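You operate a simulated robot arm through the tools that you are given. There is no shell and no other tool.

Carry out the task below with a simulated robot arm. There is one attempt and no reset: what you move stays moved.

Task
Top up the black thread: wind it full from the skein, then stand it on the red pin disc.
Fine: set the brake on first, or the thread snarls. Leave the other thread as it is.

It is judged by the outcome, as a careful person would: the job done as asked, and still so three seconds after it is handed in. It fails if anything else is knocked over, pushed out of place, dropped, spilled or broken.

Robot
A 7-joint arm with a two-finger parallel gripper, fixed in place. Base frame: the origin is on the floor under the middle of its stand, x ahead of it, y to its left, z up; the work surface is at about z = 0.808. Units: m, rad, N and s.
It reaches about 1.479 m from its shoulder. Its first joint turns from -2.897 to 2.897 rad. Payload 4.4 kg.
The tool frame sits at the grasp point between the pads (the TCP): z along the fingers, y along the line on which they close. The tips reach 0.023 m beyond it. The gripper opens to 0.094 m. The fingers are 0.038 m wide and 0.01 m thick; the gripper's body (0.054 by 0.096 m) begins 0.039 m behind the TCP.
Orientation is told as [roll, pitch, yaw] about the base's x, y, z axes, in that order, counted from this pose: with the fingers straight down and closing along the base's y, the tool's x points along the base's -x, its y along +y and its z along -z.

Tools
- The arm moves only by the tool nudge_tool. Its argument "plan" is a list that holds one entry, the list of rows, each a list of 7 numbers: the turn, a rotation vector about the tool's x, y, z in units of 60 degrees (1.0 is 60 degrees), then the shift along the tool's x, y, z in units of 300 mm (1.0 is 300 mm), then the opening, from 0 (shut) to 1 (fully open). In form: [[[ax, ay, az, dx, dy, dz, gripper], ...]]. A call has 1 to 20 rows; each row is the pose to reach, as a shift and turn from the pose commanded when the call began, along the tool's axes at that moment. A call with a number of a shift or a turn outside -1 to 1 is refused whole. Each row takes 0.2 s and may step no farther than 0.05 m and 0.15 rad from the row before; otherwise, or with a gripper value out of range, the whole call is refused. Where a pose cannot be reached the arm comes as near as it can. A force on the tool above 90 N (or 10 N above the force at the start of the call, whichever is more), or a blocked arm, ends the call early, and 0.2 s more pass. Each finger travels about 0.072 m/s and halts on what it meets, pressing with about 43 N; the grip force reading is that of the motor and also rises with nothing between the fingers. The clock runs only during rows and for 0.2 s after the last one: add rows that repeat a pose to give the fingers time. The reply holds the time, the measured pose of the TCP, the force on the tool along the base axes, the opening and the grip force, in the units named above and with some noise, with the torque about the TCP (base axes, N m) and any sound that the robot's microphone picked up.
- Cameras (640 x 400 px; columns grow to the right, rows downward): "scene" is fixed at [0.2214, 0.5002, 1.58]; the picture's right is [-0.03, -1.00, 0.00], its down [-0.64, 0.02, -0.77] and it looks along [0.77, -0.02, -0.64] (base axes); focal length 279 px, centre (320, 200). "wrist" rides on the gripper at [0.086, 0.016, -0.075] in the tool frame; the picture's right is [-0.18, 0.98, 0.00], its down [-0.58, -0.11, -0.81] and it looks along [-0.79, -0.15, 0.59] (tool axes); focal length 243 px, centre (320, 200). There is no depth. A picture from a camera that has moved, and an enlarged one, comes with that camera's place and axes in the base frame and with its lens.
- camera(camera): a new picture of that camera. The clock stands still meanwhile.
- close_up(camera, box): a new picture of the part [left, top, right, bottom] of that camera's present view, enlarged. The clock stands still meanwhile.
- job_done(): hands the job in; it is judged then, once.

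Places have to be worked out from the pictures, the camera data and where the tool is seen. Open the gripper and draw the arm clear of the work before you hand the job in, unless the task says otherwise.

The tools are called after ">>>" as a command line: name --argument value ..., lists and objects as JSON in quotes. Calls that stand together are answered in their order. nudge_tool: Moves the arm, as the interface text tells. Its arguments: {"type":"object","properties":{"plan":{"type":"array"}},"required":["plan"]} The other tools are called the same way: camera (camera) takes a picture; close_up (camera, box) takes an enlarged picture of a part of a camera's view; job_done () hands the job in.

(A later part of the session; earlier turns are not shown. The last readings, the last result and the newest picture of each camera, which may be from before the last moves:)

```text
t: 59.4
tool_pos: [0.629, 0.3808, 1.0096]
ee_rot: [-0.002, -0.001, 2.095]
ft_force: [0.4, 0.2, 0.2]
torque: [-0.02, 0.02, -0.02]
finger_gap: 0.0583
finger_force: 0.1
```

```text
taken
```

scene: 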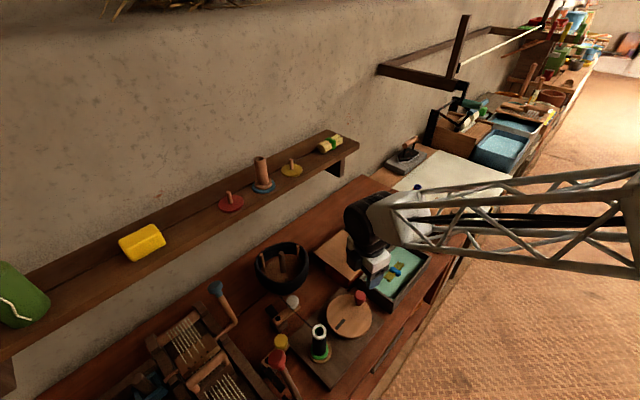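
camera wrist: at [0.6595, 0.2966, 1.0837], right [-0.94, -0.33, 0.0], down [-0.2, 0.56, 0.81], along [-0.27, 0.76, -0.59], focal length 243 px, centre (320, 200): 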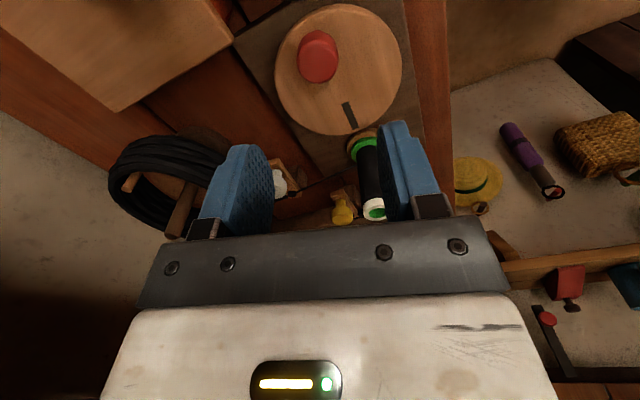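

The wrist view shows the crank knob between the fingers. I'll enlarge it to fix the wheel centre and knob position.

>>> close_up --camera "wrist" --box '[250, 0, 420, 145]'

>>> close_up --camera "scene" --box '[300, 270, 400, 370]'

```text
2.76 times, centred on (335, 72) of wrist
camera zoom: at [0.6595, 0.2966, 1.0837], right [-0.94, -0.33, 0.0], down [-0.2, 0.56, 0.81], along [-0.27, 0.76, -0.59], focal length 669 px, centre (279, 552)
```

zoom: 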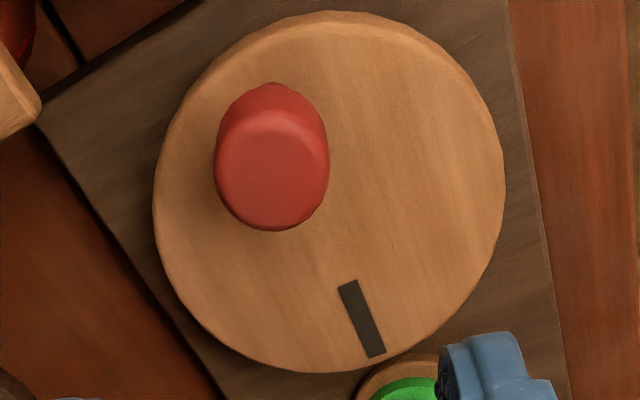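

```text
4.00 times, centred on (350, 320) of scene
camera zoom: at [0.2214, 0.5002, 1.58], right [-0.03, -1.0, 0.0], down [-0.64, 0.02, -0.77], along [0.77, -0.02, -0.64], focal length 1116 px, centre (200, -280)
```

zoom: 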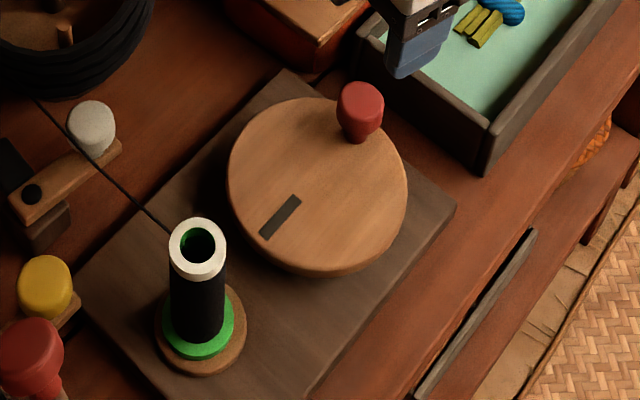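

The fit gives wheel centre (0.602, 0.408) and knob (0.633, 0.377), so the crank radius is about 44 mm. I'll descend around the knob with the fingers open.

>>> nudge_tool --plan '[[[0, 0, 0, 0.009, -0.003, 0.12, 0.62], [0, 0, 0, 0.018, -0.005, 0.24, 0.62], [0, 0, 0, 0.018, -0.005, 0.34, 0.62], [0, 0, 0, 0.018, -0.005, 0.4, 0.62], [0, 0, 0, 0.018, -0.005, 0.4, 0.62]]]'

>>> camera --camera "wrist"

>>> close_up --camera "scene" --box '[300, 260, 400, 360]'

```text
t: 60.6
tool_pos: [0.6327, 0.3765, 0.8896]
ee_rot: [-0.002, -0.001, 2.095]
ft_force: [1.3, -0.3, -0.2]
torque: [0.0, -0.03, -0.03]
finger_gap: 0.0585
finger_force: 0.0
```

```text
taken
camera wrist: at [0.6626, 0.293, 0.9637], right [-0.94, -0.33, 0.0], down [-0.2, 0.56, 0.81], along [-0.27, 0.76, -0.59], focal length 243 px, centre (320, 200)
```

wrist: 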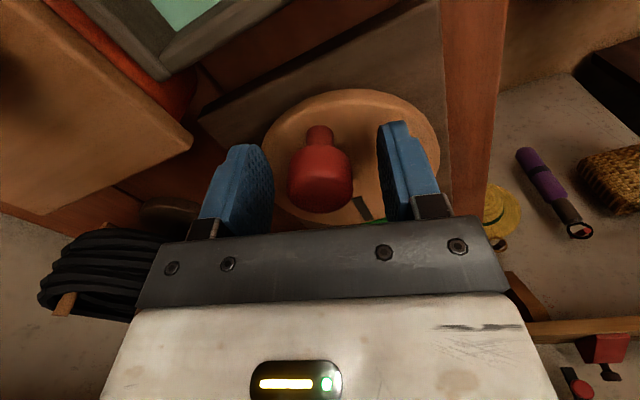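

```text
4.00 times, centred on (350, 310) of scene
camera zoom: at [0.2214, 0.5002, 1.58], right [-0.03, -1.0, 0.0], down [-0.64, 0.02, -0.77], along [0.77, -0.02, -0.64], focal length 1116 px, centre (200, -240)
```

zoom: 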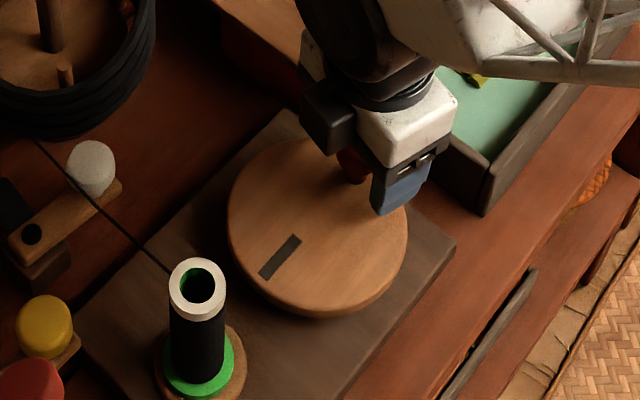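

The knob is centred between the pads. I'll close on it.

>>> nudge_tool --plan '[[[0, 0, 0, 0, 0, 0, 0.5], [0, 0, 0, 0, 0, 0, 0.4], [0, 0, 0, 0, 0, 0, 0.3], [0, 0, 0, 0, 0, 0, 0.3], [0, 0, 0, 0, 0, 0, 0.3]]]'

```text
t: 61.8
tool_pos: [0.633, 0.377, 0.889]
ee_rot: [-0.001, -0.001, 2.094]
ft_force: [17.9, 8.3, -7.7]
torque: [-0.02, 0.14, -0.42]
finger_gap: 0.0318
finger_force: 44.8
```

The knob is held, with a side load of about 19 N along its tangent. I'll try a small 15° counter-clockwise turn to feel the resistance and see what the spindle and thread do.

>>> nudge_tool --plan '[[[0, 0, 0, -0.002, -0.006, 0, 0.3], [0, 0, 0, -0.004, -0.0121, 0, 0.3], [0, 0, 0, -0.0088, -0.0239, 0, 0.3], [0, 0, 0, -0.0148, -0.0351, 0, 0.3], [0, 0, 0, -0.0148, -0.0351, 0, 0.3]]]'

>>> close_up --camera "scene" --box '[260, 260, 400, 370]'

```text
t: 63.0
tool_pos: [0.6401, 0.3851, 0.8888]
ee_rot: [-0.001, 0.0, 2.095]
ft_force: [-6.5, -21.8, 1.0]
torque: [-0.5, -0.1, 1.02]
finger_gap: 0.0315
finger_force: 44.6
```

```text
3.64 times, centred on (330, 315) of scene
camera zoom: at [0.2214, 0.5002, 1.58], right [-0.03, -1.0, 0.0], down [-0.64, 0.02, -0.77], along [0.77, -0.02, -0.64], focal length 1015 px, centre (284, -218)
```

zoom: 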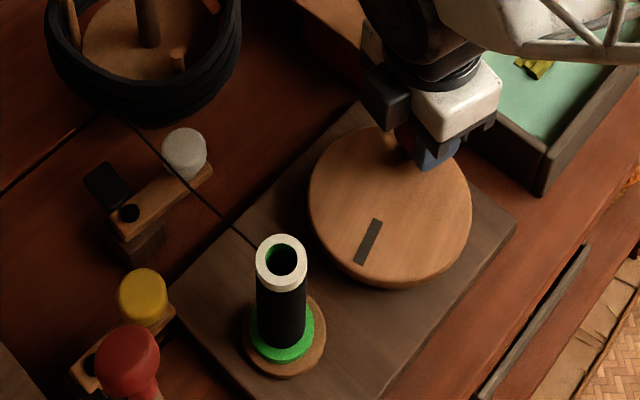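

The wheel turned with the knob (its dark mark moved), the thread is still taut and nothing snarled. I'll carry on counter-clockwise by another 90° and then check the spool.

>>> nudge_tool --plan '[[[0, 0, 0, -0.0287, -0.0355, 0, 0.3], [0, 0, 0, -0.0671, -0.0604, 0, 0.3], [0, 0, 0, -0.1112, -0.0722, 0, 0.3], [0, 0, 0, -0.1568, -0.0698, 0, 0.3], [0, 0, 0, -0.1994, -0.0534, 0, 0.3], [0, 0, 0, -0.1994, -0.0534, 0, 0.3]]]'

>>> close_up --camera "scene" --box '[260, 260, 400, 370]'

>>> camera --camera "wrist"

```text
t: 64.4
tool_pos: [0.6271, 0.4489, 0.8888]
ee_rot: [-0.005, 0.001, 2.094]
ft_force: [50.9, 51.8, -21.9]
torque: [-0.17, 0.19, 0.61]
finger_gap: 0.0321
finger_force: 44.7
```

```text
3.64 times, centred on (330, 315) of scene
camera zoom: at [0.2214, 0.5002, 1.58], right [-0.03, -1.0, 0.0], down [-0.64, 0.02, -0.77], along [0.77, -0.02, -0.64], focal length 1015 px, centre (284, -218)
```

zoom: 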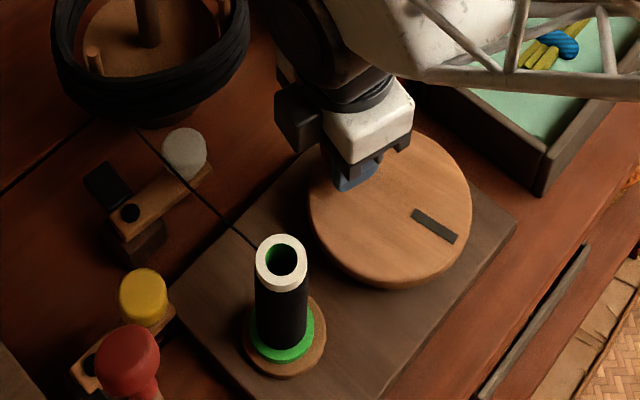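

```text
taken
camera wrist: at [0.6556, 0.3639, 0.9648], right [-0.94, -0.33, -0.01], down [-0.2, 0.56, 0.81], along [-0.27, 0.76, -0.59], focal length 243 px, centre (320, 200)
```

wrist: 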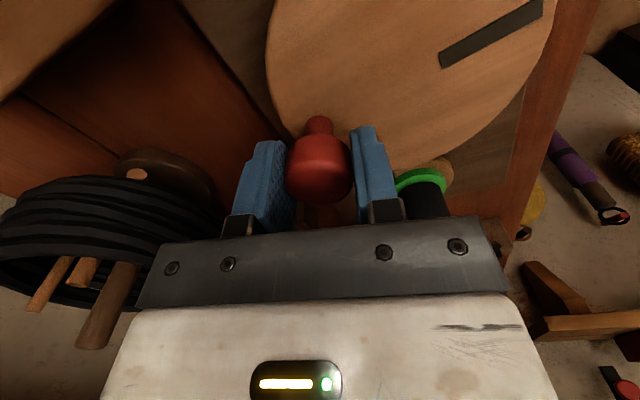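

The swift turned with the crank and the thread stayed taut, so the winder is working. The 73 N radial load means my circle is slightly off; refitting through the measured points gives centre (0.602, 0.411) and radius 46 mm. I'll continue another half turn on that circle, passing the spool side.

>>> nudge_tool --plan '[[[0, 0, 0, -0.0042, -0.0158, 0, 0.3], [0, 0, 0, -0.0442, 0.013, 0, 0.3], [0, 0, 0, -0.0724, 0.0518, 0, 0.3], [0, 0, 0, -0.0872, 0.0974, 0, 0.3], [0, 0, 0, -0.0872, 0.1454, 0, 0.3], [0, 0, 0, -0.0872, 0.1454, 0, 0.3]]]'

>>> close_up --camera "scene" --box '[240, 230, 400, 380]'

```text
t: 65.8
tool_pos: [0.574, 0.4454, 0.8881]
ee_rot: [0.001, -0.001, 2.094]
ft_force: [3.7, 0.8, -5.8]
torque: [-0.19, 0.03, 0.18]
finger_gap: 0.0318
finger_force: 44.9
```

```text
2.67 times, centred on (320, 305) of scene
camera zoom: at [0.2214, 0.5002, 1.58], right [-0.03, -1.0, 0.0], down [-0.64, 0.02, -0.77], along [0.77, -0.02, -0.64], focal length 744 px, centre (320, -80)
```

zoom: 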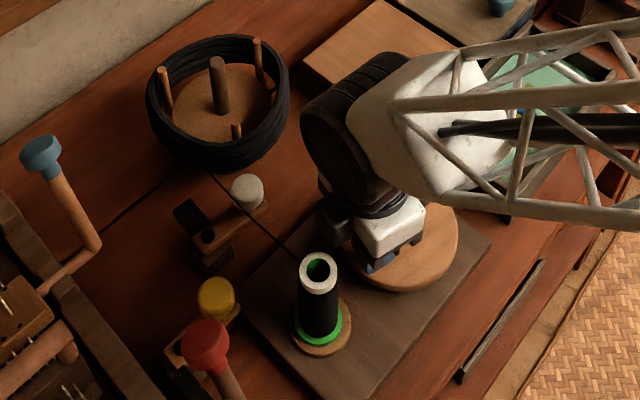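

The load dropped to a few newtons, so the circle fits well. I'll continue the rest of this turn.

>>> nudge_tool --plan '[[[0, 0, 0, 0.0148, 0.0456, 0, 0.3], [0, 0, 0, 0.043, 0.0844, 0, 0.3], [0, 0, 0, 0.0818, 0.1126, 0, 0.3], [0, 0, 0, 0.1274, 0.1274, 0, 0.3], [0, 0, 0, 0.1754, 0.1274, 0, 0.3], [0, 0, 0, 0.221, 0.1126, 0, 0.3], [0, 0, 0, 0.2598, 0.0844, 0, 0.3], [0, 0, 0, 0.288, 0.0456, 0, 0.3], [0, 0, 0, 0.3028, 0, 0, 0.3], [0, 0, 0, 0.3028, -0.048, 0, 0.3]]]'

>>> close_up --camera "scene" --box '[240, 230, 400, 380]'

>>> close_up --camera "wrist" --box '[200, 60, 500, 240]'

```text
t: 68.0
tool_pos: [0.6329, 0.3752, 0.8886]
ee_rot: [-0.005, -0.001, 2.094]
ft_force: [-2.9, 0.9, -0.3]
torque: [0.19, -0.02, 0.04]
finger_gap: 0.0322
finger_force: 26.9
```

```text
2.67 times, centred on (320, 305) of scene
camera zoom: at [0.2214, 0.5002, 1.58], right [-0.03, -1.0, 0.0], down [-0.64, 0.02, -0.77], along [0.77, -0.02, -0.64], focal length 744 px, centre (320, -80)
```

zoom: 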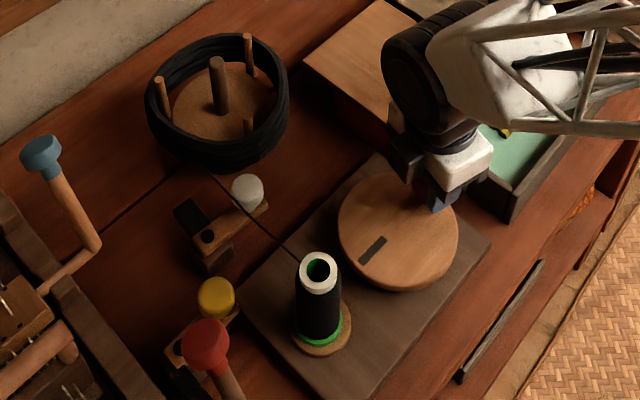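

```text
2.13 times, centred on (350, 150) of wrist
camera zoom: at [0.6625, 0.2917, 0.964], right [-0.94, -0.33, 0.0], down [-0.2, 0.56, 0.81], along [-0.27, 0.76, -0.59], focal length 518 px, centre (256, 307)
```

zoom: 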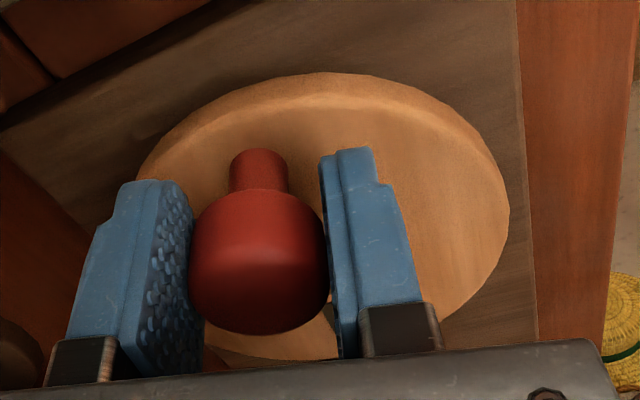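

One full turn is done with low forces. I'll check the spool's thread thickness against its rim and the skein.

>>> close_up --camera "scene" --box '[295, 315, 345, 370]'

>>> close_up --camera "scene" --box '[250, 230, 320, 310]'

```text
7.27 times, centred on (320, 342) of scene
camera zoom: at [0.2214, 0.5002, 1.58], right [-0.03, -1.0, 0.0], down [-0.64, 0.02, -0.77], along [0.77, -0.02, -0.64], focal length 2030 px, centre (320, -836)
```

zoom: 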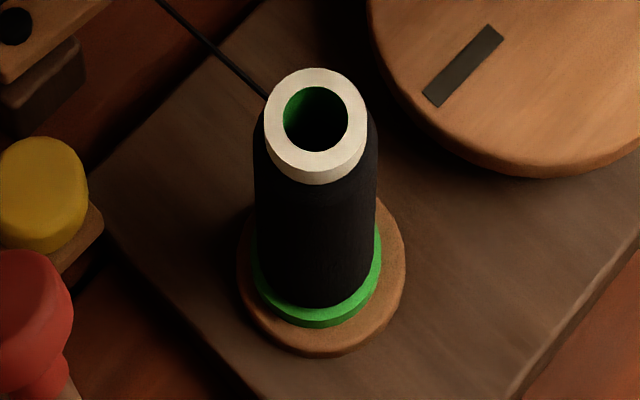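

```text
5.00 times, centred on (285, 270) of scene
camera zoom: at [0.2214, 0.5002, 1.58], right [-0.03, -1.0, 0.0], down [-0.64, 0.02, -0.77], along [0.77, -0.02, -0.64], focal length 1395 px, centre (495, -150)
```

zoom: 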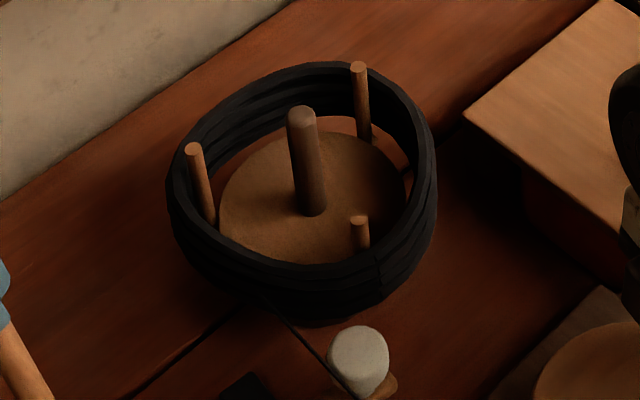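

Winding works in this direction: the black thread has grown from about 15 mm to about 20 mm radius, against a 22 mm flange, and there's no snarl. I'll add a quarter turn and measure again.

>>> nudge_tool --plan '[[[0, 0, 0, -0.0148, -0.0456, 0, 0.3], [0, 0, 0, -0.043, -0.0844, 0, 0.3], [0, 0, 0, -0.0818, -0.1126, 0, 0.3], [0, 0, 0, -0.1274, -0.1274, 0, 0.3], [0, 0, 0, -0.1754, -0.1274, 0, 0.3], [0, 0, 0, -0.1754, -0.1274, 0, 0.3]]]'

>>> close_up --camera "scene" --box '[295, 315, 345, 370]'

>>> close_up --camera "scene" --box '[240, 230, 400, 380]'

```text
t: 69.4
tool_pos: [0.6382, 0.4387, 0.8892]
ee_rot: [0.0, -0.002, 2.094]
ft_force: [-16.3, -24.5, -3.6]
torque: [-0.13, -0.01, 0.49]
finger_gap: 0.0403
finger_force: 13.8
```

```text
7.27 times, centred on (320, 342) of scene
camera zoom: at [0.2214, 0.5002, 1.58], right [-0.03, -1.0, 0.0], down [-0.64, 0.02, -0.77], along [0.77, -0.02, -0.64], focal length 2030 px, centre (320, -836)
```

zoom: 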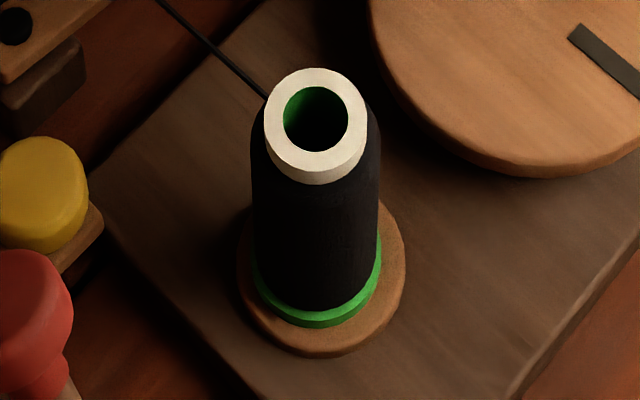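

```text
2.67 times, centred on (320, 305) of scene
camera zoom: at [0.2214, 0.5002, 1.58], right [-0.03, -1.0, 0.0], down [-0.64, 0.02, -0.77], along [0.77, -0.02, -0.64], focal length 744 px, centre (320, -80)
```

zoom: 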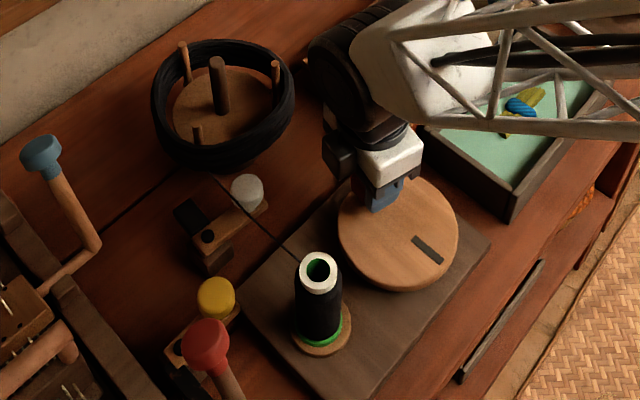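

The thread is still growing, to about 20.3 mm radius. The finger gap opened to 40 mm with a 28 N inward pull, so I'll check how the knob sits in the grip before continuing.

>>> close_up --camera "wrist" --box '[200, 60, 500, 240]'

```text
2.13 times, centred on (350, 150) of wrist
camera zoom: at [0.6685, 0.3552, 0.9633], right [-0.94, -0.33, 0.0], down [-0.2, 0.56, 0.81], along [-0.27, 0.76, -0.59], focal length 518 px, centre (256, 307)
```

zoom: 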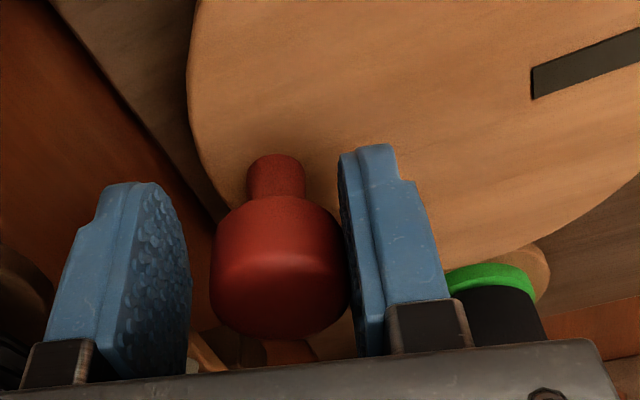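

The wheel's mark shows the knob lags my commanded angle, and a better centre is (0.600, 0.4075). I'll loosen, re-centre on the knob at its true position, and grip again.

>>> nudge_tool --plan '[[[0, 0, 0, 0, 0, 0, 0.5], [0, 0, 0, 0.008, 0.006, 0, 0.55], [0, 0, 0, 0.0163, 0.0115, 0, 0.5], [0, 0, 0, 0.0163, 0.0115, 0, 0.4], [0, 0, 0, 0.0163, 0.0115, 0, 0.3], [0, 0, 0, 0.0163, 0.0115, 0, 0.25], [0, 0, 0, 0.0163, 0.0115, 0, 0.25]]]'

>>> close_up --camera "wrist" --box '[200, 60, 500, 240]'

```text
t: 71.0
tool_pos: [0.6368, 0.433, 0.8886]
ee_rot: [0.001, 0.001, 2.094]
ft_force: [-18.7, -19.4, 9.0]
torque: [-0.31, 0.47, 0.26]
finger_gap: 0.0312
finger_force: 45.3
```

```text
2.13 times, centred on (350, 150) of wrist
camera zoom: at [0.6674, 0.3491, 0.9638], right [-0.94, -0.33, 0.0], down [-0.2, 0.56, 0.81], along [-0.27, 0.76, -0.59], focal length 518 px, centre (256, 307)
```

zoom: 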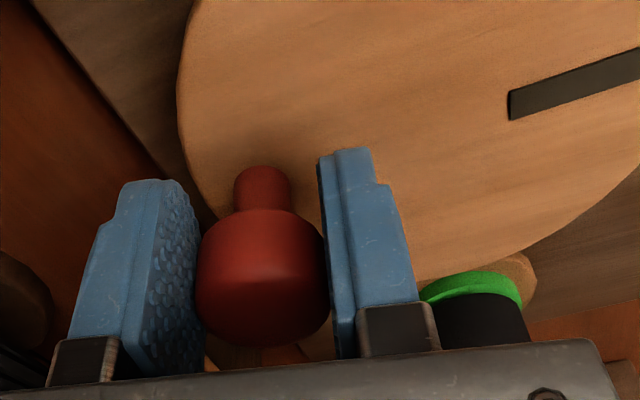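

The grip is centred again, with a mild inward pull. I'll refine the circle to centre (0.599, 0.4065), radius 45.5 mm, and turn about 95° more.

>>> nudge_tool --plan '[[[0, 0, 0, -0.0106, 0.0066, 0, 0.25], [0, 0, 0, -0.0532, 0.0208, 0, 0.25], [0, 0, 0, -0.0916, 0.0487, 0, 0.25], [0, 0, 0, -0.1195, 0.0871, 0, 0.25], [0, 0, 0, -0.1341, 0.1323, 0, 0.25], [0, 0, 0, -0.1341, 0.1797, 0, 0.25], [0, 0, 0, -0.1341, 0.1797, 0, 0.25]]]'

>>> close_up --camera "scene" --box '[295, 315, 345, 370]'

>>> close_up --camera "wrist" --box '[200, 60, 500, 240]'

```text
t: 72.6
tool_pos: [0.5709, 0.4417, 0.8887]
ee_rot: [-0.003, 0.001, 2.094]
ft_force: [7.6, 12.7, 6.6]
torque: [-0.17, 0.08, 0.65]
finger_gap: 0.032
finger_force: 45.3
```

```text
7.27 times, centred on (320, 342) of scene
camera zoom: at [0.2214, 0.5002, 1.58], right [-0.03, -1.0, 0.0], down [-0.64, 0.02, -0.77], along [0.77, -0.02, -0.64], focal length 2030 px, centre (320, -836)
```

zoom: 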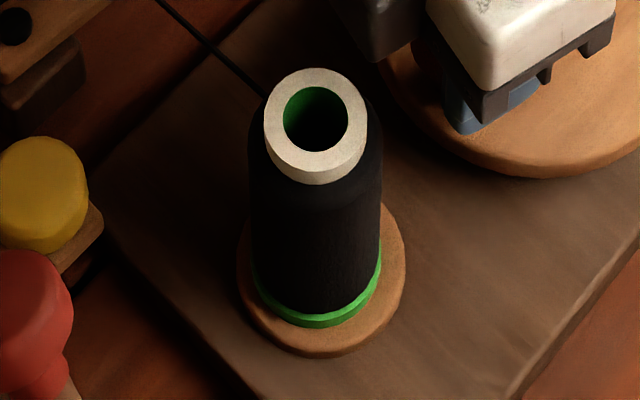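

```text
2.13 times, centred on (350, 150) of wrist
camera zoom: at [0.6012, 0.358, 0.9644], right [-0.94, -0.33, 0.0], down [-0.2, 0.56, 0.81], along [-0.27, 0.76, -0.59], focal length 518 px, centre (256, 307)
```

zoom: 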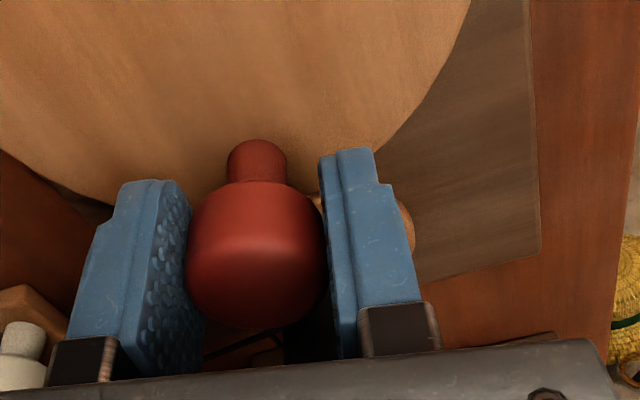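

The thread is now about 21–22 mm in radius, nearly flush with the green flange. I'll turn another 90° and compare.

>>> nudge_tool --plan '[[[0, 0, 0, 0.0147, 0.0451, 0, 0.25], [0, 0, 0, 0.0426, 0.0835, 0, 0.25], [0, 0, 0, 0.081, 0.1114, 0, 0.25], [0, 0, 0, 0.1261, 0.1261, 0, 0.25], [0, 0, 0, 0.1736, 0.1261, 0, 0.25], [0, 0, 0, 0.1736, 0.1261, 0, 0.25]]]'

>>> close_up --camera "scene" --box '[295, 315, 345, 370]'

>>> close_up --camera "scene" --box '[240, 230, 400, 380]'

```text
t: 74.0
tool_pos: [0.565, 0.3783, 0.8902]
ee_rot: [-0.003, 0.002, 2.094]
ft_force: [22.7, 35.9, 4.9]
torque: [0.05, -0.14, 0.55]
finger_gap: 0.0401
finger_force: 19.0
```

```text
7.27 times, centred on (320, 342) of scene
camera zoom: at [0.2214, 0.5002, 1.58], right [-0.03, -1.0, 0.0], down [-0.64, 0.02, -0.77], along [0.77, -0.02, -0.64], focal length 2030 px, centre (320, -836)
```

zoom: 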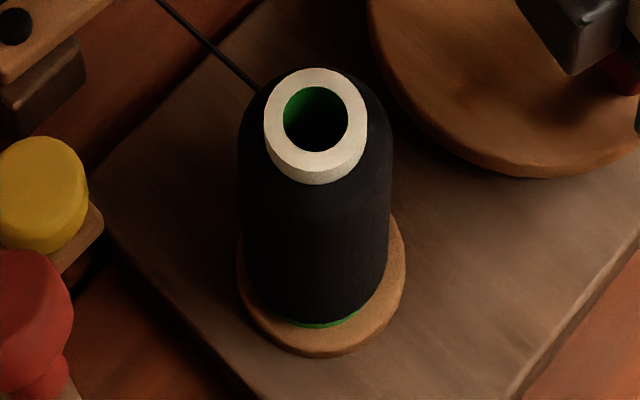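

```text
2.67 times, centred on (320, 305) of scene
camera zoom: at [0.2214, 0.5002, 1.58], right [-0.03, -1.0, 0.0], down [-0.64, 0.02, -0.77], along [0.77, -0.02, -0.64], focal length 744 px, centre (320, -80)
```

zoom: 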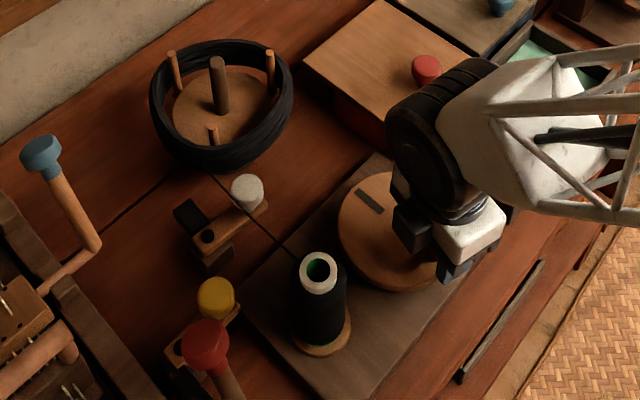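

The thread has jumped to about 24 mm radius and now covers the green flange. I'll look closely from both cameras before turning any further.

>>> close_up --camera "scene" --box '[300, 320, 340, 362]'

>>> camera --camera "wrist"

>>> close_up --camera "scene" --box '[390, 170, 430, 220]'

```text
9.52 times, centred on (320, 341) of scene
camera zoom: at [0.2214, 0.5002, 1.58], right [-0.03, -1.0, 0.0], down [-0.64, 0.02, -0.77], along [0.77, -0.02, -0.64], focal length 2658 px, centre (320, -1143)
```

zoom: 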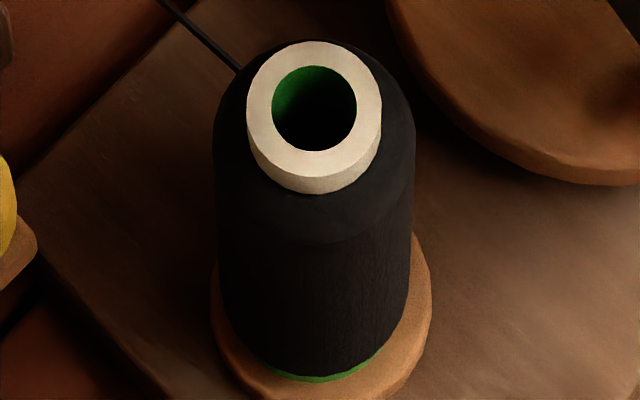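

```text
taken
camera wrist: at [0.5948, 0.2947, 0.9651], right [-0.94, -0.33, 0.0], down [-0.2, 0.56, 0.81], along [-0.27, 0.76, -0.59], focal length 243 px, centre (320, 200)
```

wrist: 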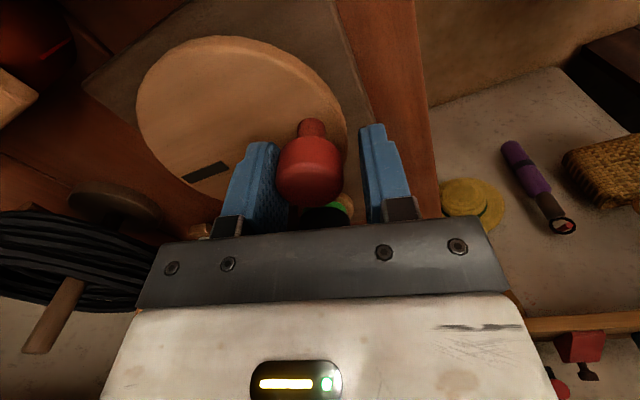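

```text
8.00 times, centred on (410, 195) of scene
camera zoom: at [0.2214, 0.5002, 1.58], right [-0.03, -1.0, 0.0], down [-0.64, 0.02, -0.77], along [0.77, -0.02, -0.64], focal length 2232 px, centre (-400, 240)
```

zoom: 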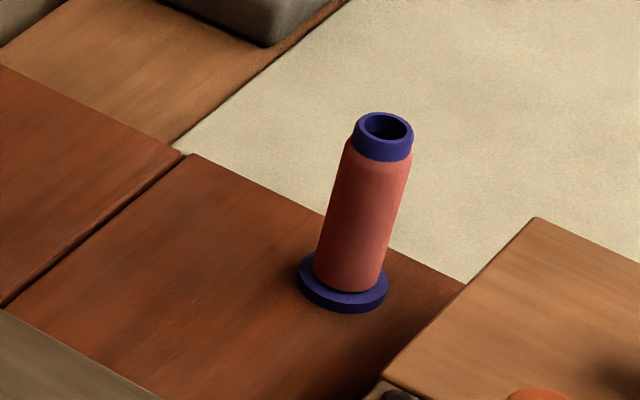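

The thread now stands slightly proud of the green flange, so I may have gone past full. I'll stop winding, loosen, and re-centre on the knob. Then I'll test a small reverse turn to see whether it unwinds.

>>> nudge_tool --plan '[[[0, 0, 0, 0, 0, 0, 0.5], [0, 0, 0, 0.01, -0.005, 0, 0.58], [0, 0, 0, 0.02, -0.01, 0, 0.58], [0, 0, 0, 0.0273, -0.0127, 0, 0.58], [0, 0, 0, 0.0273, -0.0127, 0, 0.58]]]'

>>> camera --camera "wrist"

>>> close_up --camera "scene" --box '[295, 315, 345, 370]'

```text
t: 75.2
tool_pos: [0.5718, 0.3743, 0.8874]
ee_rot: [-0.002, 0.002, 2.094]
ft_force: [0.7, -0.1, 0.0]
torque: [0.02, 0.0, -0.04]
finger_gap: 0.0544
finger_force: 0.2
```

```text
taken
camera wrist: at [0.6016, 0.2886, 0.9637], right [-0.94, -0.33, 0.0], down [-0.2, 0.56, 0.81], along [-0.27, 0.76, -0.59], focal length 243 px, centre (320, 200)
```

wrist: 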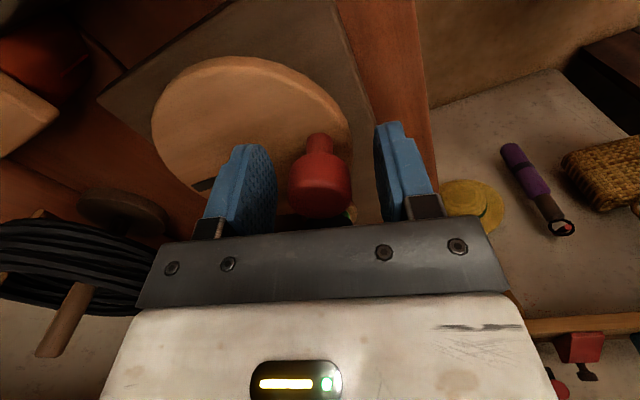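

```text
7.27 times, centred on (320, 342) of scene
camera zoom: at [0.2214, 0.5002, 1.58], right [-0.03, -1.0, 0.0], down [-0.64, 0.02, -0.77], along [0.77, -0.02, -0.64], focal length 2030 px, centre (320, -836)
```

zoom: 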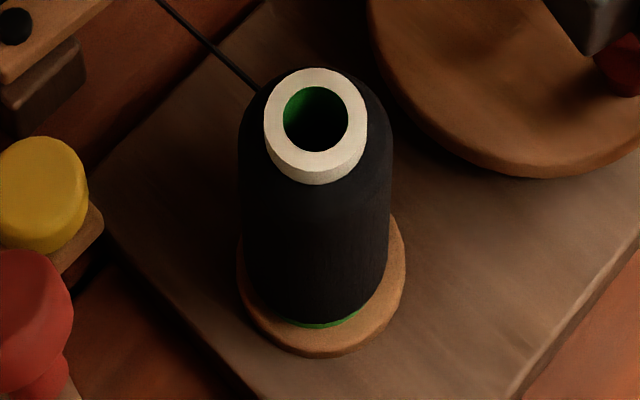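

The knob is re-centred and the spool is unchanged. I'll grip again and turn back about 36° to see whether the thread on the spool shrinks.

>>> nudge_tool --plan '[[[0, 0, 0, 0.0273, -0.0127, 0, 0.58]]]'

```text
t: 75.6
tool_pos: [0.5796, 0.3674, 0.8895]
ee_rot: [-0.002, -0.001, 2.094]
ft_force: [-0.2, 0.4, 0.1]
torque: [-0.01, 0.0, 0.0]
finger_gap: 0.0543
finger_force: 0.1
```

I mistakenly repeated the re-centring shift, though it stayed free of contact. I'll go back by the same amount and grip the knob there.

>>> nudge_tool --plan '[[[0, 0, 0, -0.014, 0.006, 0, 0.58], [0, 0, 0, -0.03, 0.0127, 0, 0.5], [0, 0, 0, -0.03, 0.0127, 0, 0.4], [0, 0, 0, -0.03, 0.0127, 0, 0.3], [0, 0, 0, -0.03, 0.0127, 0, 0.25], [0, 0, 0, -0.03, 0.0127, 0, 0.25]]]'

>>> close_up --camera "wrist" --box '[200, 60, 500, 240]'

```text
t: 77.0
tool_pos: [0.5723, 0.3721, 0.8888]
ee_rot: [-0.002, 0.0, 2.094]
ft_force: [13.2, 17.5, -2.1]
torque: [0.01, 0.14, -0.04]
finger_gap: 0.0328
finger_force: 11.3
```

```text
2.13 times, centred on (350, 150) of wrist
camera zoom: at [0.6016, 0.2894, 0.9638], right [-0.94, -0.33, 0.0], down [-0.2, 0.56, 0.81], along [-0.27, 0.76, -0.59], focal length 518 px, centre (256, 307)
```

zoom: 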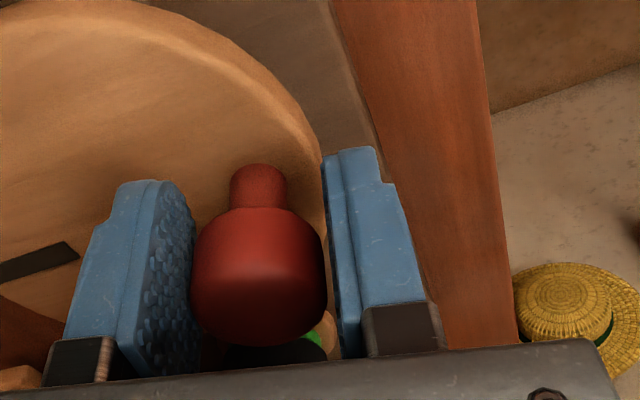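

The knob is gripped. Now I'll turn about 36° clockwise and compare the spool.

>>> nudge_tool --plan '[[[0, 0, 0, -0.0296, 0.0133, 0, 0.25], [0, 0, 0, -0.0534, 0.0145, 0, 0.25], [0, 0, 0, -0.0771, 0.0116, 0, 0.25], [0, 0, 0, -0.1, 0.0053, 0, 0.25], [0, 0, 0, -0.1, 0.0053, 0, 0.25]]]'

>>> close_up --camera "scene" --box '[295, 315, 345, 370]'

>>> close_up --camera "scene" --box '[240, 230, 400, 380]'

```text
t: 78.2
tool_pos: [0.5561, 0.3982, 0.8886]
ee_rot: [-0.003, 0.0, 2.094]
ft_force: [37.7, 1.3, 1.3]
torque: [-0.09, -0.19, -0.45]
finger_gap: 0.0383
finger_force: 16.6
```

```text
7.27 times, centred on (320, 342) of scene
camera zoom: at [0.2214, 0.5002, 1.58], right [-0.03, -1.0, 0.0], down [-0.64, 0.02, -0.77], along [0.77, -0.02, -0.64], focal length 2030 px, centre (320, -836)
```

zoom: 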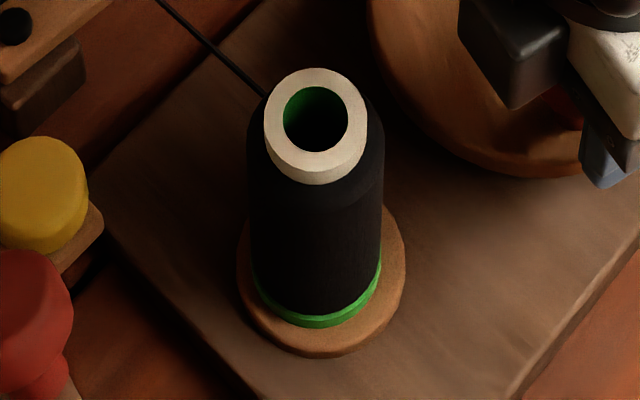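

```text
2.67 times, centred on (320, 305) of scene
camera zoom: at [0.2214, 0.5002, 1.58], right [-0.03, -1.0, 0.0], down [-0.64, 0.02, -0.77], along [0.77, -0.02, -0.64], focal length 744 px, centre (320, -80)
```

zoom: 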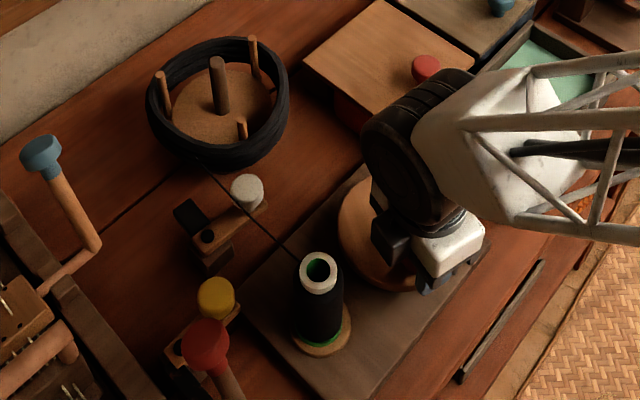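

Turning back unwound it: the bulge over the flange is gone and the thread is just inside the green rim again. So I had overwound it and have now corrected that. I'll take a closer measurement.

>>> close_up --camera "scene" --box '[300, 320, 340, 362]'

>>> camera --camera "wrist"

```text
9.52 times, centred on (320, 341) of scene
camera zoom: at [0.2214, 0.5002, 1.58], right [-0.03, -1.0, 0.0], down [-0.64, 0.02, -0.77], along [0.77, -0.02, -0.64], focal length 2658 px, centre (320, -1143)
```

zoom: 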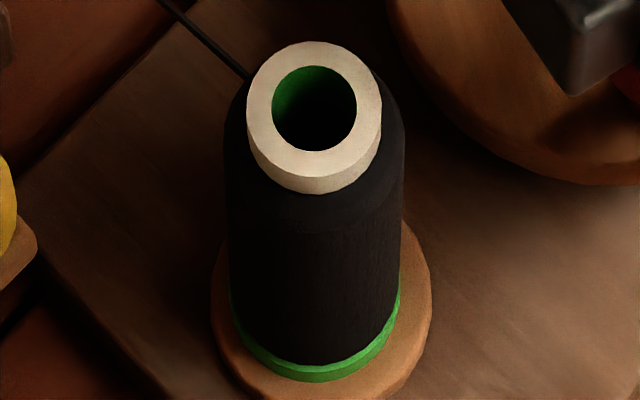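

```text
taken
camera wrist: at [0.5851, 0.3145, 0.9637], right [-0.94, -0.33, 0.0], down [-0.2, 0.56, 0.81], along [-0.27, 0.76, -0.59], focal length 243 px, centre (320, 200)
```

wrist: 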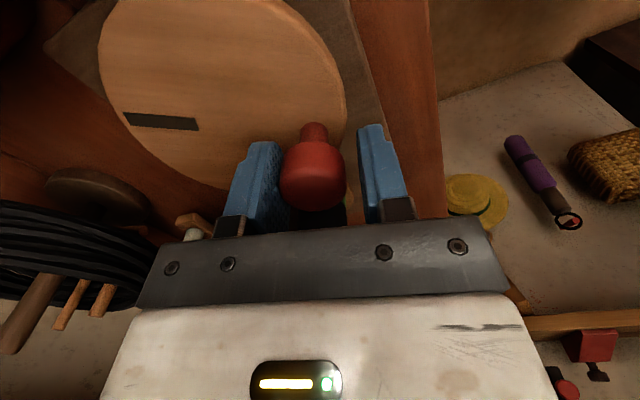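

The thread is at about 22.0 mm radius, just inside the 22.6 mm flange, which is full. It showed the same width 70° earlier, so it sits level there and bulges only when overwound. I'll back off about 20° more for margin, then check.

>>> nudge_tool --plan '[[[0, 0, 0, -0.0152, -0.0075, 0, 0.25], [0, 0, 0, -0.0304, -0.0165, 0, 0.25], [0, 0, 0, -0.0456, -0.0263, 0, 0.25], [0, 0, 0, -0.0456, -0.0263, 0, 0.25]]]'

>>> close_up --camera "scene" --box '[300, 320, 340, 362]'

>>> camera --camera "wrist"

```text
t: 79.2
tool_pos: [0.5531, 0.4135, 0.8879]
ee_rot: [0.001, 0.002, 2.095]
ft_force: [-30.4, -15.1, 4.7]
torque: [-0.14, -0.2, -0.79]
finger_gap: 0.0322
finger_force: 45.2
```

```text
9.52 times, centred on (320, 341) of scene
camera zoom: at [0.2214, 0.5002, 1.58], right [-0.03, -1.0, 0.0], down [-0.64, 0.02, -0.77], along [0.77, -0.02, -0.64], focal length 2658 px, centre (320, -1143)
```

zoom: 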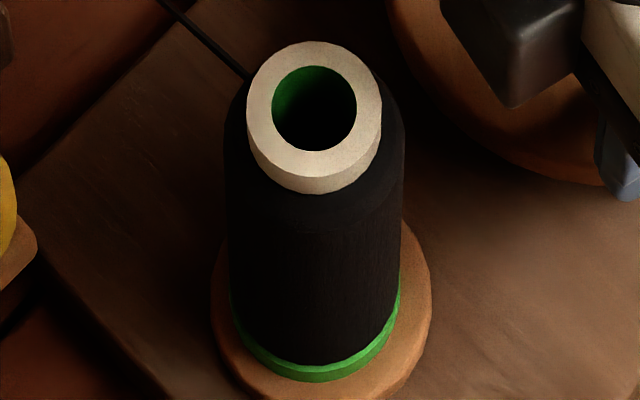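

```text
taken
camera wrist: at [0.583, 0.3296, 0.9629], right [-0.94, -0.33, 0.0], down [-0.19, 0.56, 0.81], along [-0.27, 0.76, -0.59], focal length 243 px, centre (320, 200)
```

wrist: 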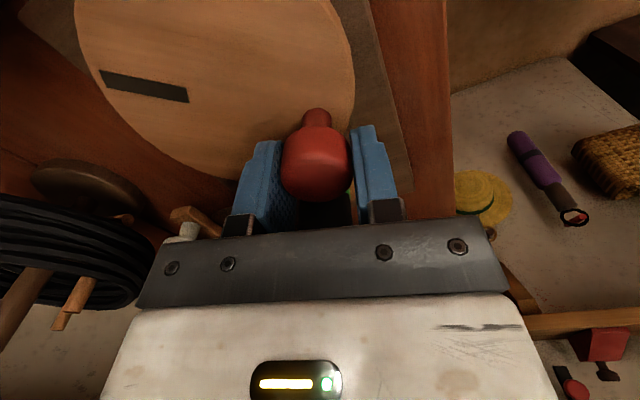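

The thread width is unchanged, so it is on the full plateau and not bulging. I'll release the crank knob and lift straight up.

>>> nudge_tool --plan '[[[0, 0, 0, 0, 0, 0, 0.4], [0, 0, 0, 0, 0, 0, 0.52], [0, 0, 0, 0, 0, 0, 0.65], [0, 0, 0, 0, 0, -0.1, 0.65], [0, 0, 0, 0, 0, -0.22, 0.65], [0, 0, 0, 0, 0, -0.36, 0.65], [0, 0, 0, 0, 0, -0.5, 0.65], [0, 0, 0, 0, 0, -0.5, 0.65]]]'

>>> close_up --camera "scene" --box '[240, 230, 400, 380]'

>>> camera --camera "wrist"

```text
t: 81.0
tool_pos: [0.5559, 0.4127, 1.0396]
ee_rot: [-0.003, 0.0, 2.094]
ft_force: [-0.1, 0.4, 0.2]
torque: [-0.01, -0.02, 0.02]
finger_gap: 0.0611
finger_force: 0.1
```

```text
2.67 times, centred on (320, 305) of scene
camera zoom: at [0.2214, 0.5002, 1.58], right [-0.03, -1.0, 0.0], down [-0.64, 0.02, -0.77], along [0.77, -0.02, -0.64], focal length 744 px, centre (320, -80)
```

zoom: 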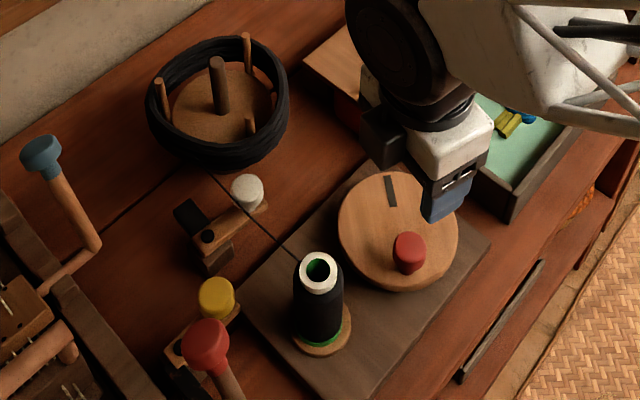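

```text
taken
camera wrist: at [0.585, 0.3298, 1.1148], right [-0.94, -0.33, 0.0], down [-0.2, 0.56, 0.81], along [-0.27, 0.76, -0.59], focal length 243 px, centre (320, 200)
```

wrist: 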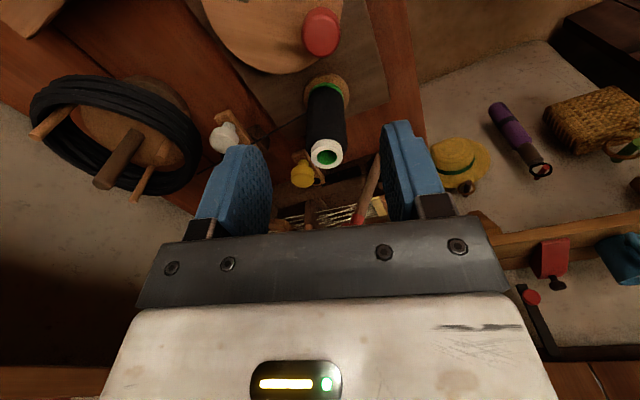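

The crank is released and everything looks orderly. I'll inspect the wound spool from the wrist camera for snags, and check the brake lever hasn't moved.

>>> close_up --camera "wrist" --box '[200, 60, 400, 200]'

>>> close_up --camera "scene" --box '[295, 315, 345, 370]'

```text
2.86 times, centred on (300, 130) of wrist
camera zoom: at [0.585, 0.3298, 1.1148], right [-0.94, -0.33, 0.0], down [-0.2, 0.56, 0.81], along [-0.27, 0.76, -0.59], focal length 693 px, centre (377, 400)
```

zoom: 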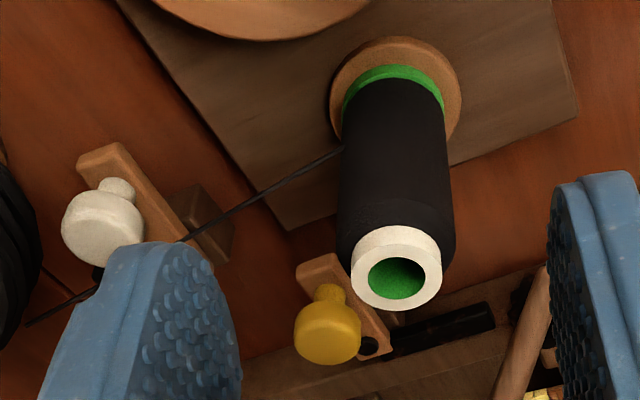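

```text
7.27 times, centred on (320, 342) of scene
camera zoom: at [0.2214, 0.5002, 1.58], right [-0.03, -1.0, 0.0], down [-0.64, 0.02, -0.77], along [0.77, -0.02, -0.64], focal length 2030 px, centre (320, -836)
```

zoom: 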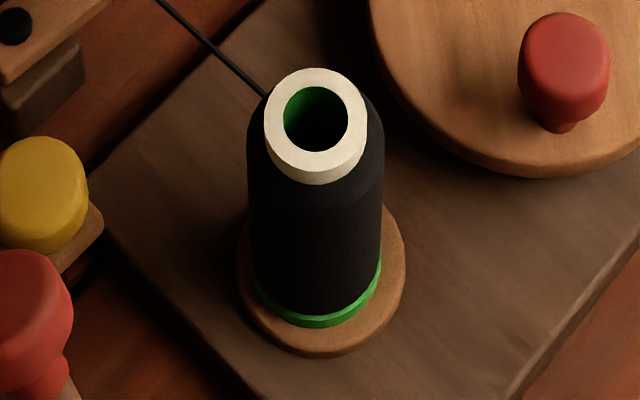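

The spool is neatly wound to its flange with no snarl, and the brake lever hasn't moved. I'll rotate the gripper back and hover over the spool.

>>> nudge_tool --plan '[[[0, 0, 0.125, -0.035, -0.002, -0.02, 0.78], [0, 0, 0.25, -0.07, -0.003, -0.04, 0.78], [0, 0, 0.375, -0.106, -0.005, -0.06, 0.78], [0, 0, 0.5, -0.141, -0.006, -0.067, 0.78], [0, 0, 0.625, -0.177, -0.008, -0.067, 0.78], [0, 0, 0.75, -0.212, -0.009, -0.067, 0.78], [0, 0, 0.875, -0.248, -0.011, -0.067, 0.78], [0, 0, 1.0, -0.283, -0.012, -0.067, 0.78], [0, 0, 1.0, -0.283, -0.012, -0.067, 0.78]]]'

>>> camera --camera "wrist"

```text
t: 83.0
tool_pos: [0.5153, 0.4893, 1.0595]
ee_rot: [-0.001, -0.003, 1.044]
ft_force: [0.4, 0.1, 0.5]
torque: [-0.02, -0.01, 0.01]
finger_gap: 0.0734
finger_force: 0.1
```

```text
taken
camera wrist: at [0.4586, 0.4218, 1.1337], right [-0.76, 0.65, 0.0], down [0.38, 0.45, 0.81], along [0.53, 0.61, -0.59], focal length 243 px, centre (320, 200)
```

wrist: 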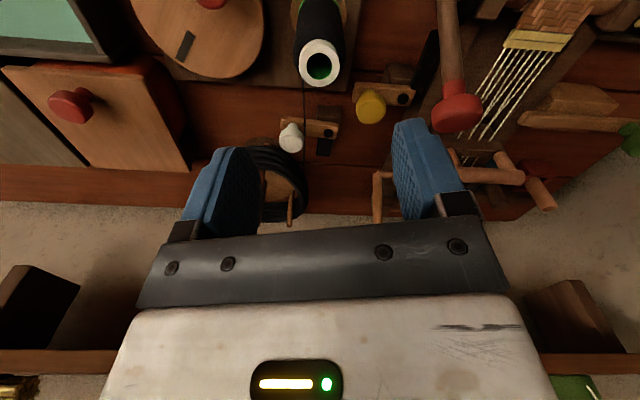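

The rim is right below the TCP. I'll descend to the same grasp height as before.

>>> nudge_tool --plan '[[[0, 0, 0, 0, 0, 0.12, 0.78], [0, 0, 0, 0, 0, 0.24, 0.78], [0, 0, 0, 0, 0, 0.36, 0.78], [0, 0, 0, 0, 0, 0.44, 0.78], [0, 0, 0, 0, 0, 0.505, 0.78], [0, 0, 0, 0, 0, 0.505, 0.78]]]'

>>> camera --camera "wrist"

```text
t: 84.4
tool_pos: [0.5161, 0.4896, 0.9071]
ee_rot: [0.001, -0.003, 1.046]
ft_force: [0.0, 1.3, 0.4]
torque: [-0.02, 0.01, -0.04]
finger_gap: 0.0733
finger_force: 0.0
```

```text
taken
camera wrist: at [0.459, 0.4223, 0.9817], right [-0.76, 0.65, 0.0], down [0.38, 0.45, 0.81], along [0.53, 0.61, -0.59], focal length 243 px, centre (320, 200)
```

wrist: 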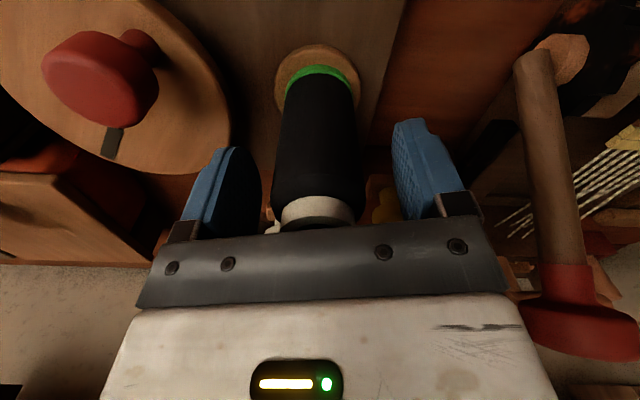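

The spool is centred between the fingers, with no contact yet. I'll close on it.

>>> nudge_tool --plan '[[[0, 0, 0, 0, 0, 0, 0.62], [0, 0, 0, 0, 0, 0, 0.5], [0, 0, 0, 0, 0, 0, 0.4], [0, 0, 0, 0, 0, 0, 0.3], [0, 0, 0, 0, 0, 0, 0.25], [0, 0, 0, 0, 0, 0, 0.25], [0, 0, 0, 0, 0, 0, 0.25]]]'

```text
t: 86.0
tool_pos: [0.5161, 0.4902, 0.9076]
ee_rot: [0.0, 0.0, 1.047]
ft_force: [0.5, 0.5, 1.0]
torque: [0.04, -0.04, 0.0]
finger_gap: 0.0409
finger_force: 43.0
```

The grip is firm at 41 mm. I'll lift straight up off the pin.

>>> nudge_tool --plan '[[[0, 0, 0, 0, 0, -0.03, 0.25], [0, 0, 0, 0, 0, -0.08, 0.25], [0, 0, 0, 0, 0, -0.15, 0.25], [0, 0, 0, 0, 0, -0.23, 0.25], [0, 0, 0, 0, 0, -0.33, 0.25], [0, 0, 0, 0, 0, -0.33, 0.25]]]'

>>> camera --camera "wrist"

>>> close_up --camera "scene" --box '[240, 230, 400, 380]'

```text
t: 87.4
tool_pos: [0.5158, 0.4892, 1.0059]
ee_rot: [0.0, -0.002, 1.048]
ft_force: [-1.1, 0.6, -0.1]
torque: [-0.01, -0.01, 0.01]
finger_gap: 0.0412
finger_force: 42.7
```

```text
taken
camera wrist: at [0.4589, 0.4217, 1.0815], right [-0.76, 0.65, 0.0], down [0.38, 0.45, 0.81], along [0.53, 0.61, -0.59], focal length 243 px, centre (320, 200)
```

wrist: 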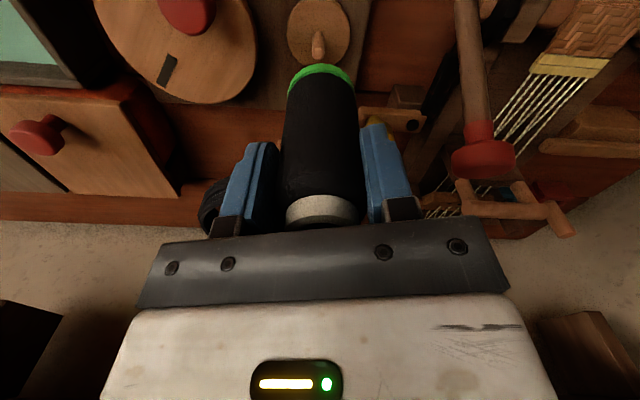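

```text
2.67 times, centred on (320, 305) of scene
camera zoom: at [0.2214, 0.5002, 1.58], right [-0.03, -1.0, 0.0], down [-0.64, 0.02, -0.77], along [0.77, -0.02, -0.64], focal length 744 px, centre (320, -80)
```

zoom: 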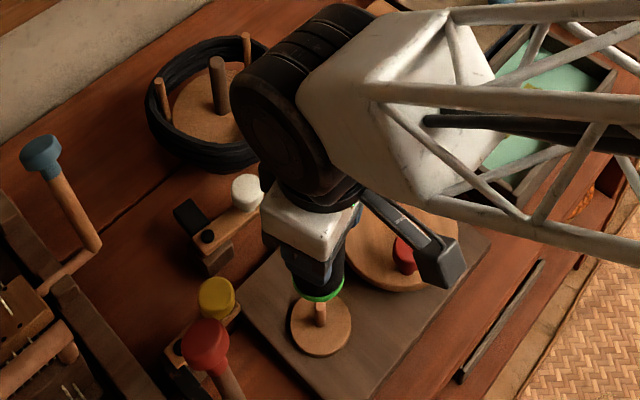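

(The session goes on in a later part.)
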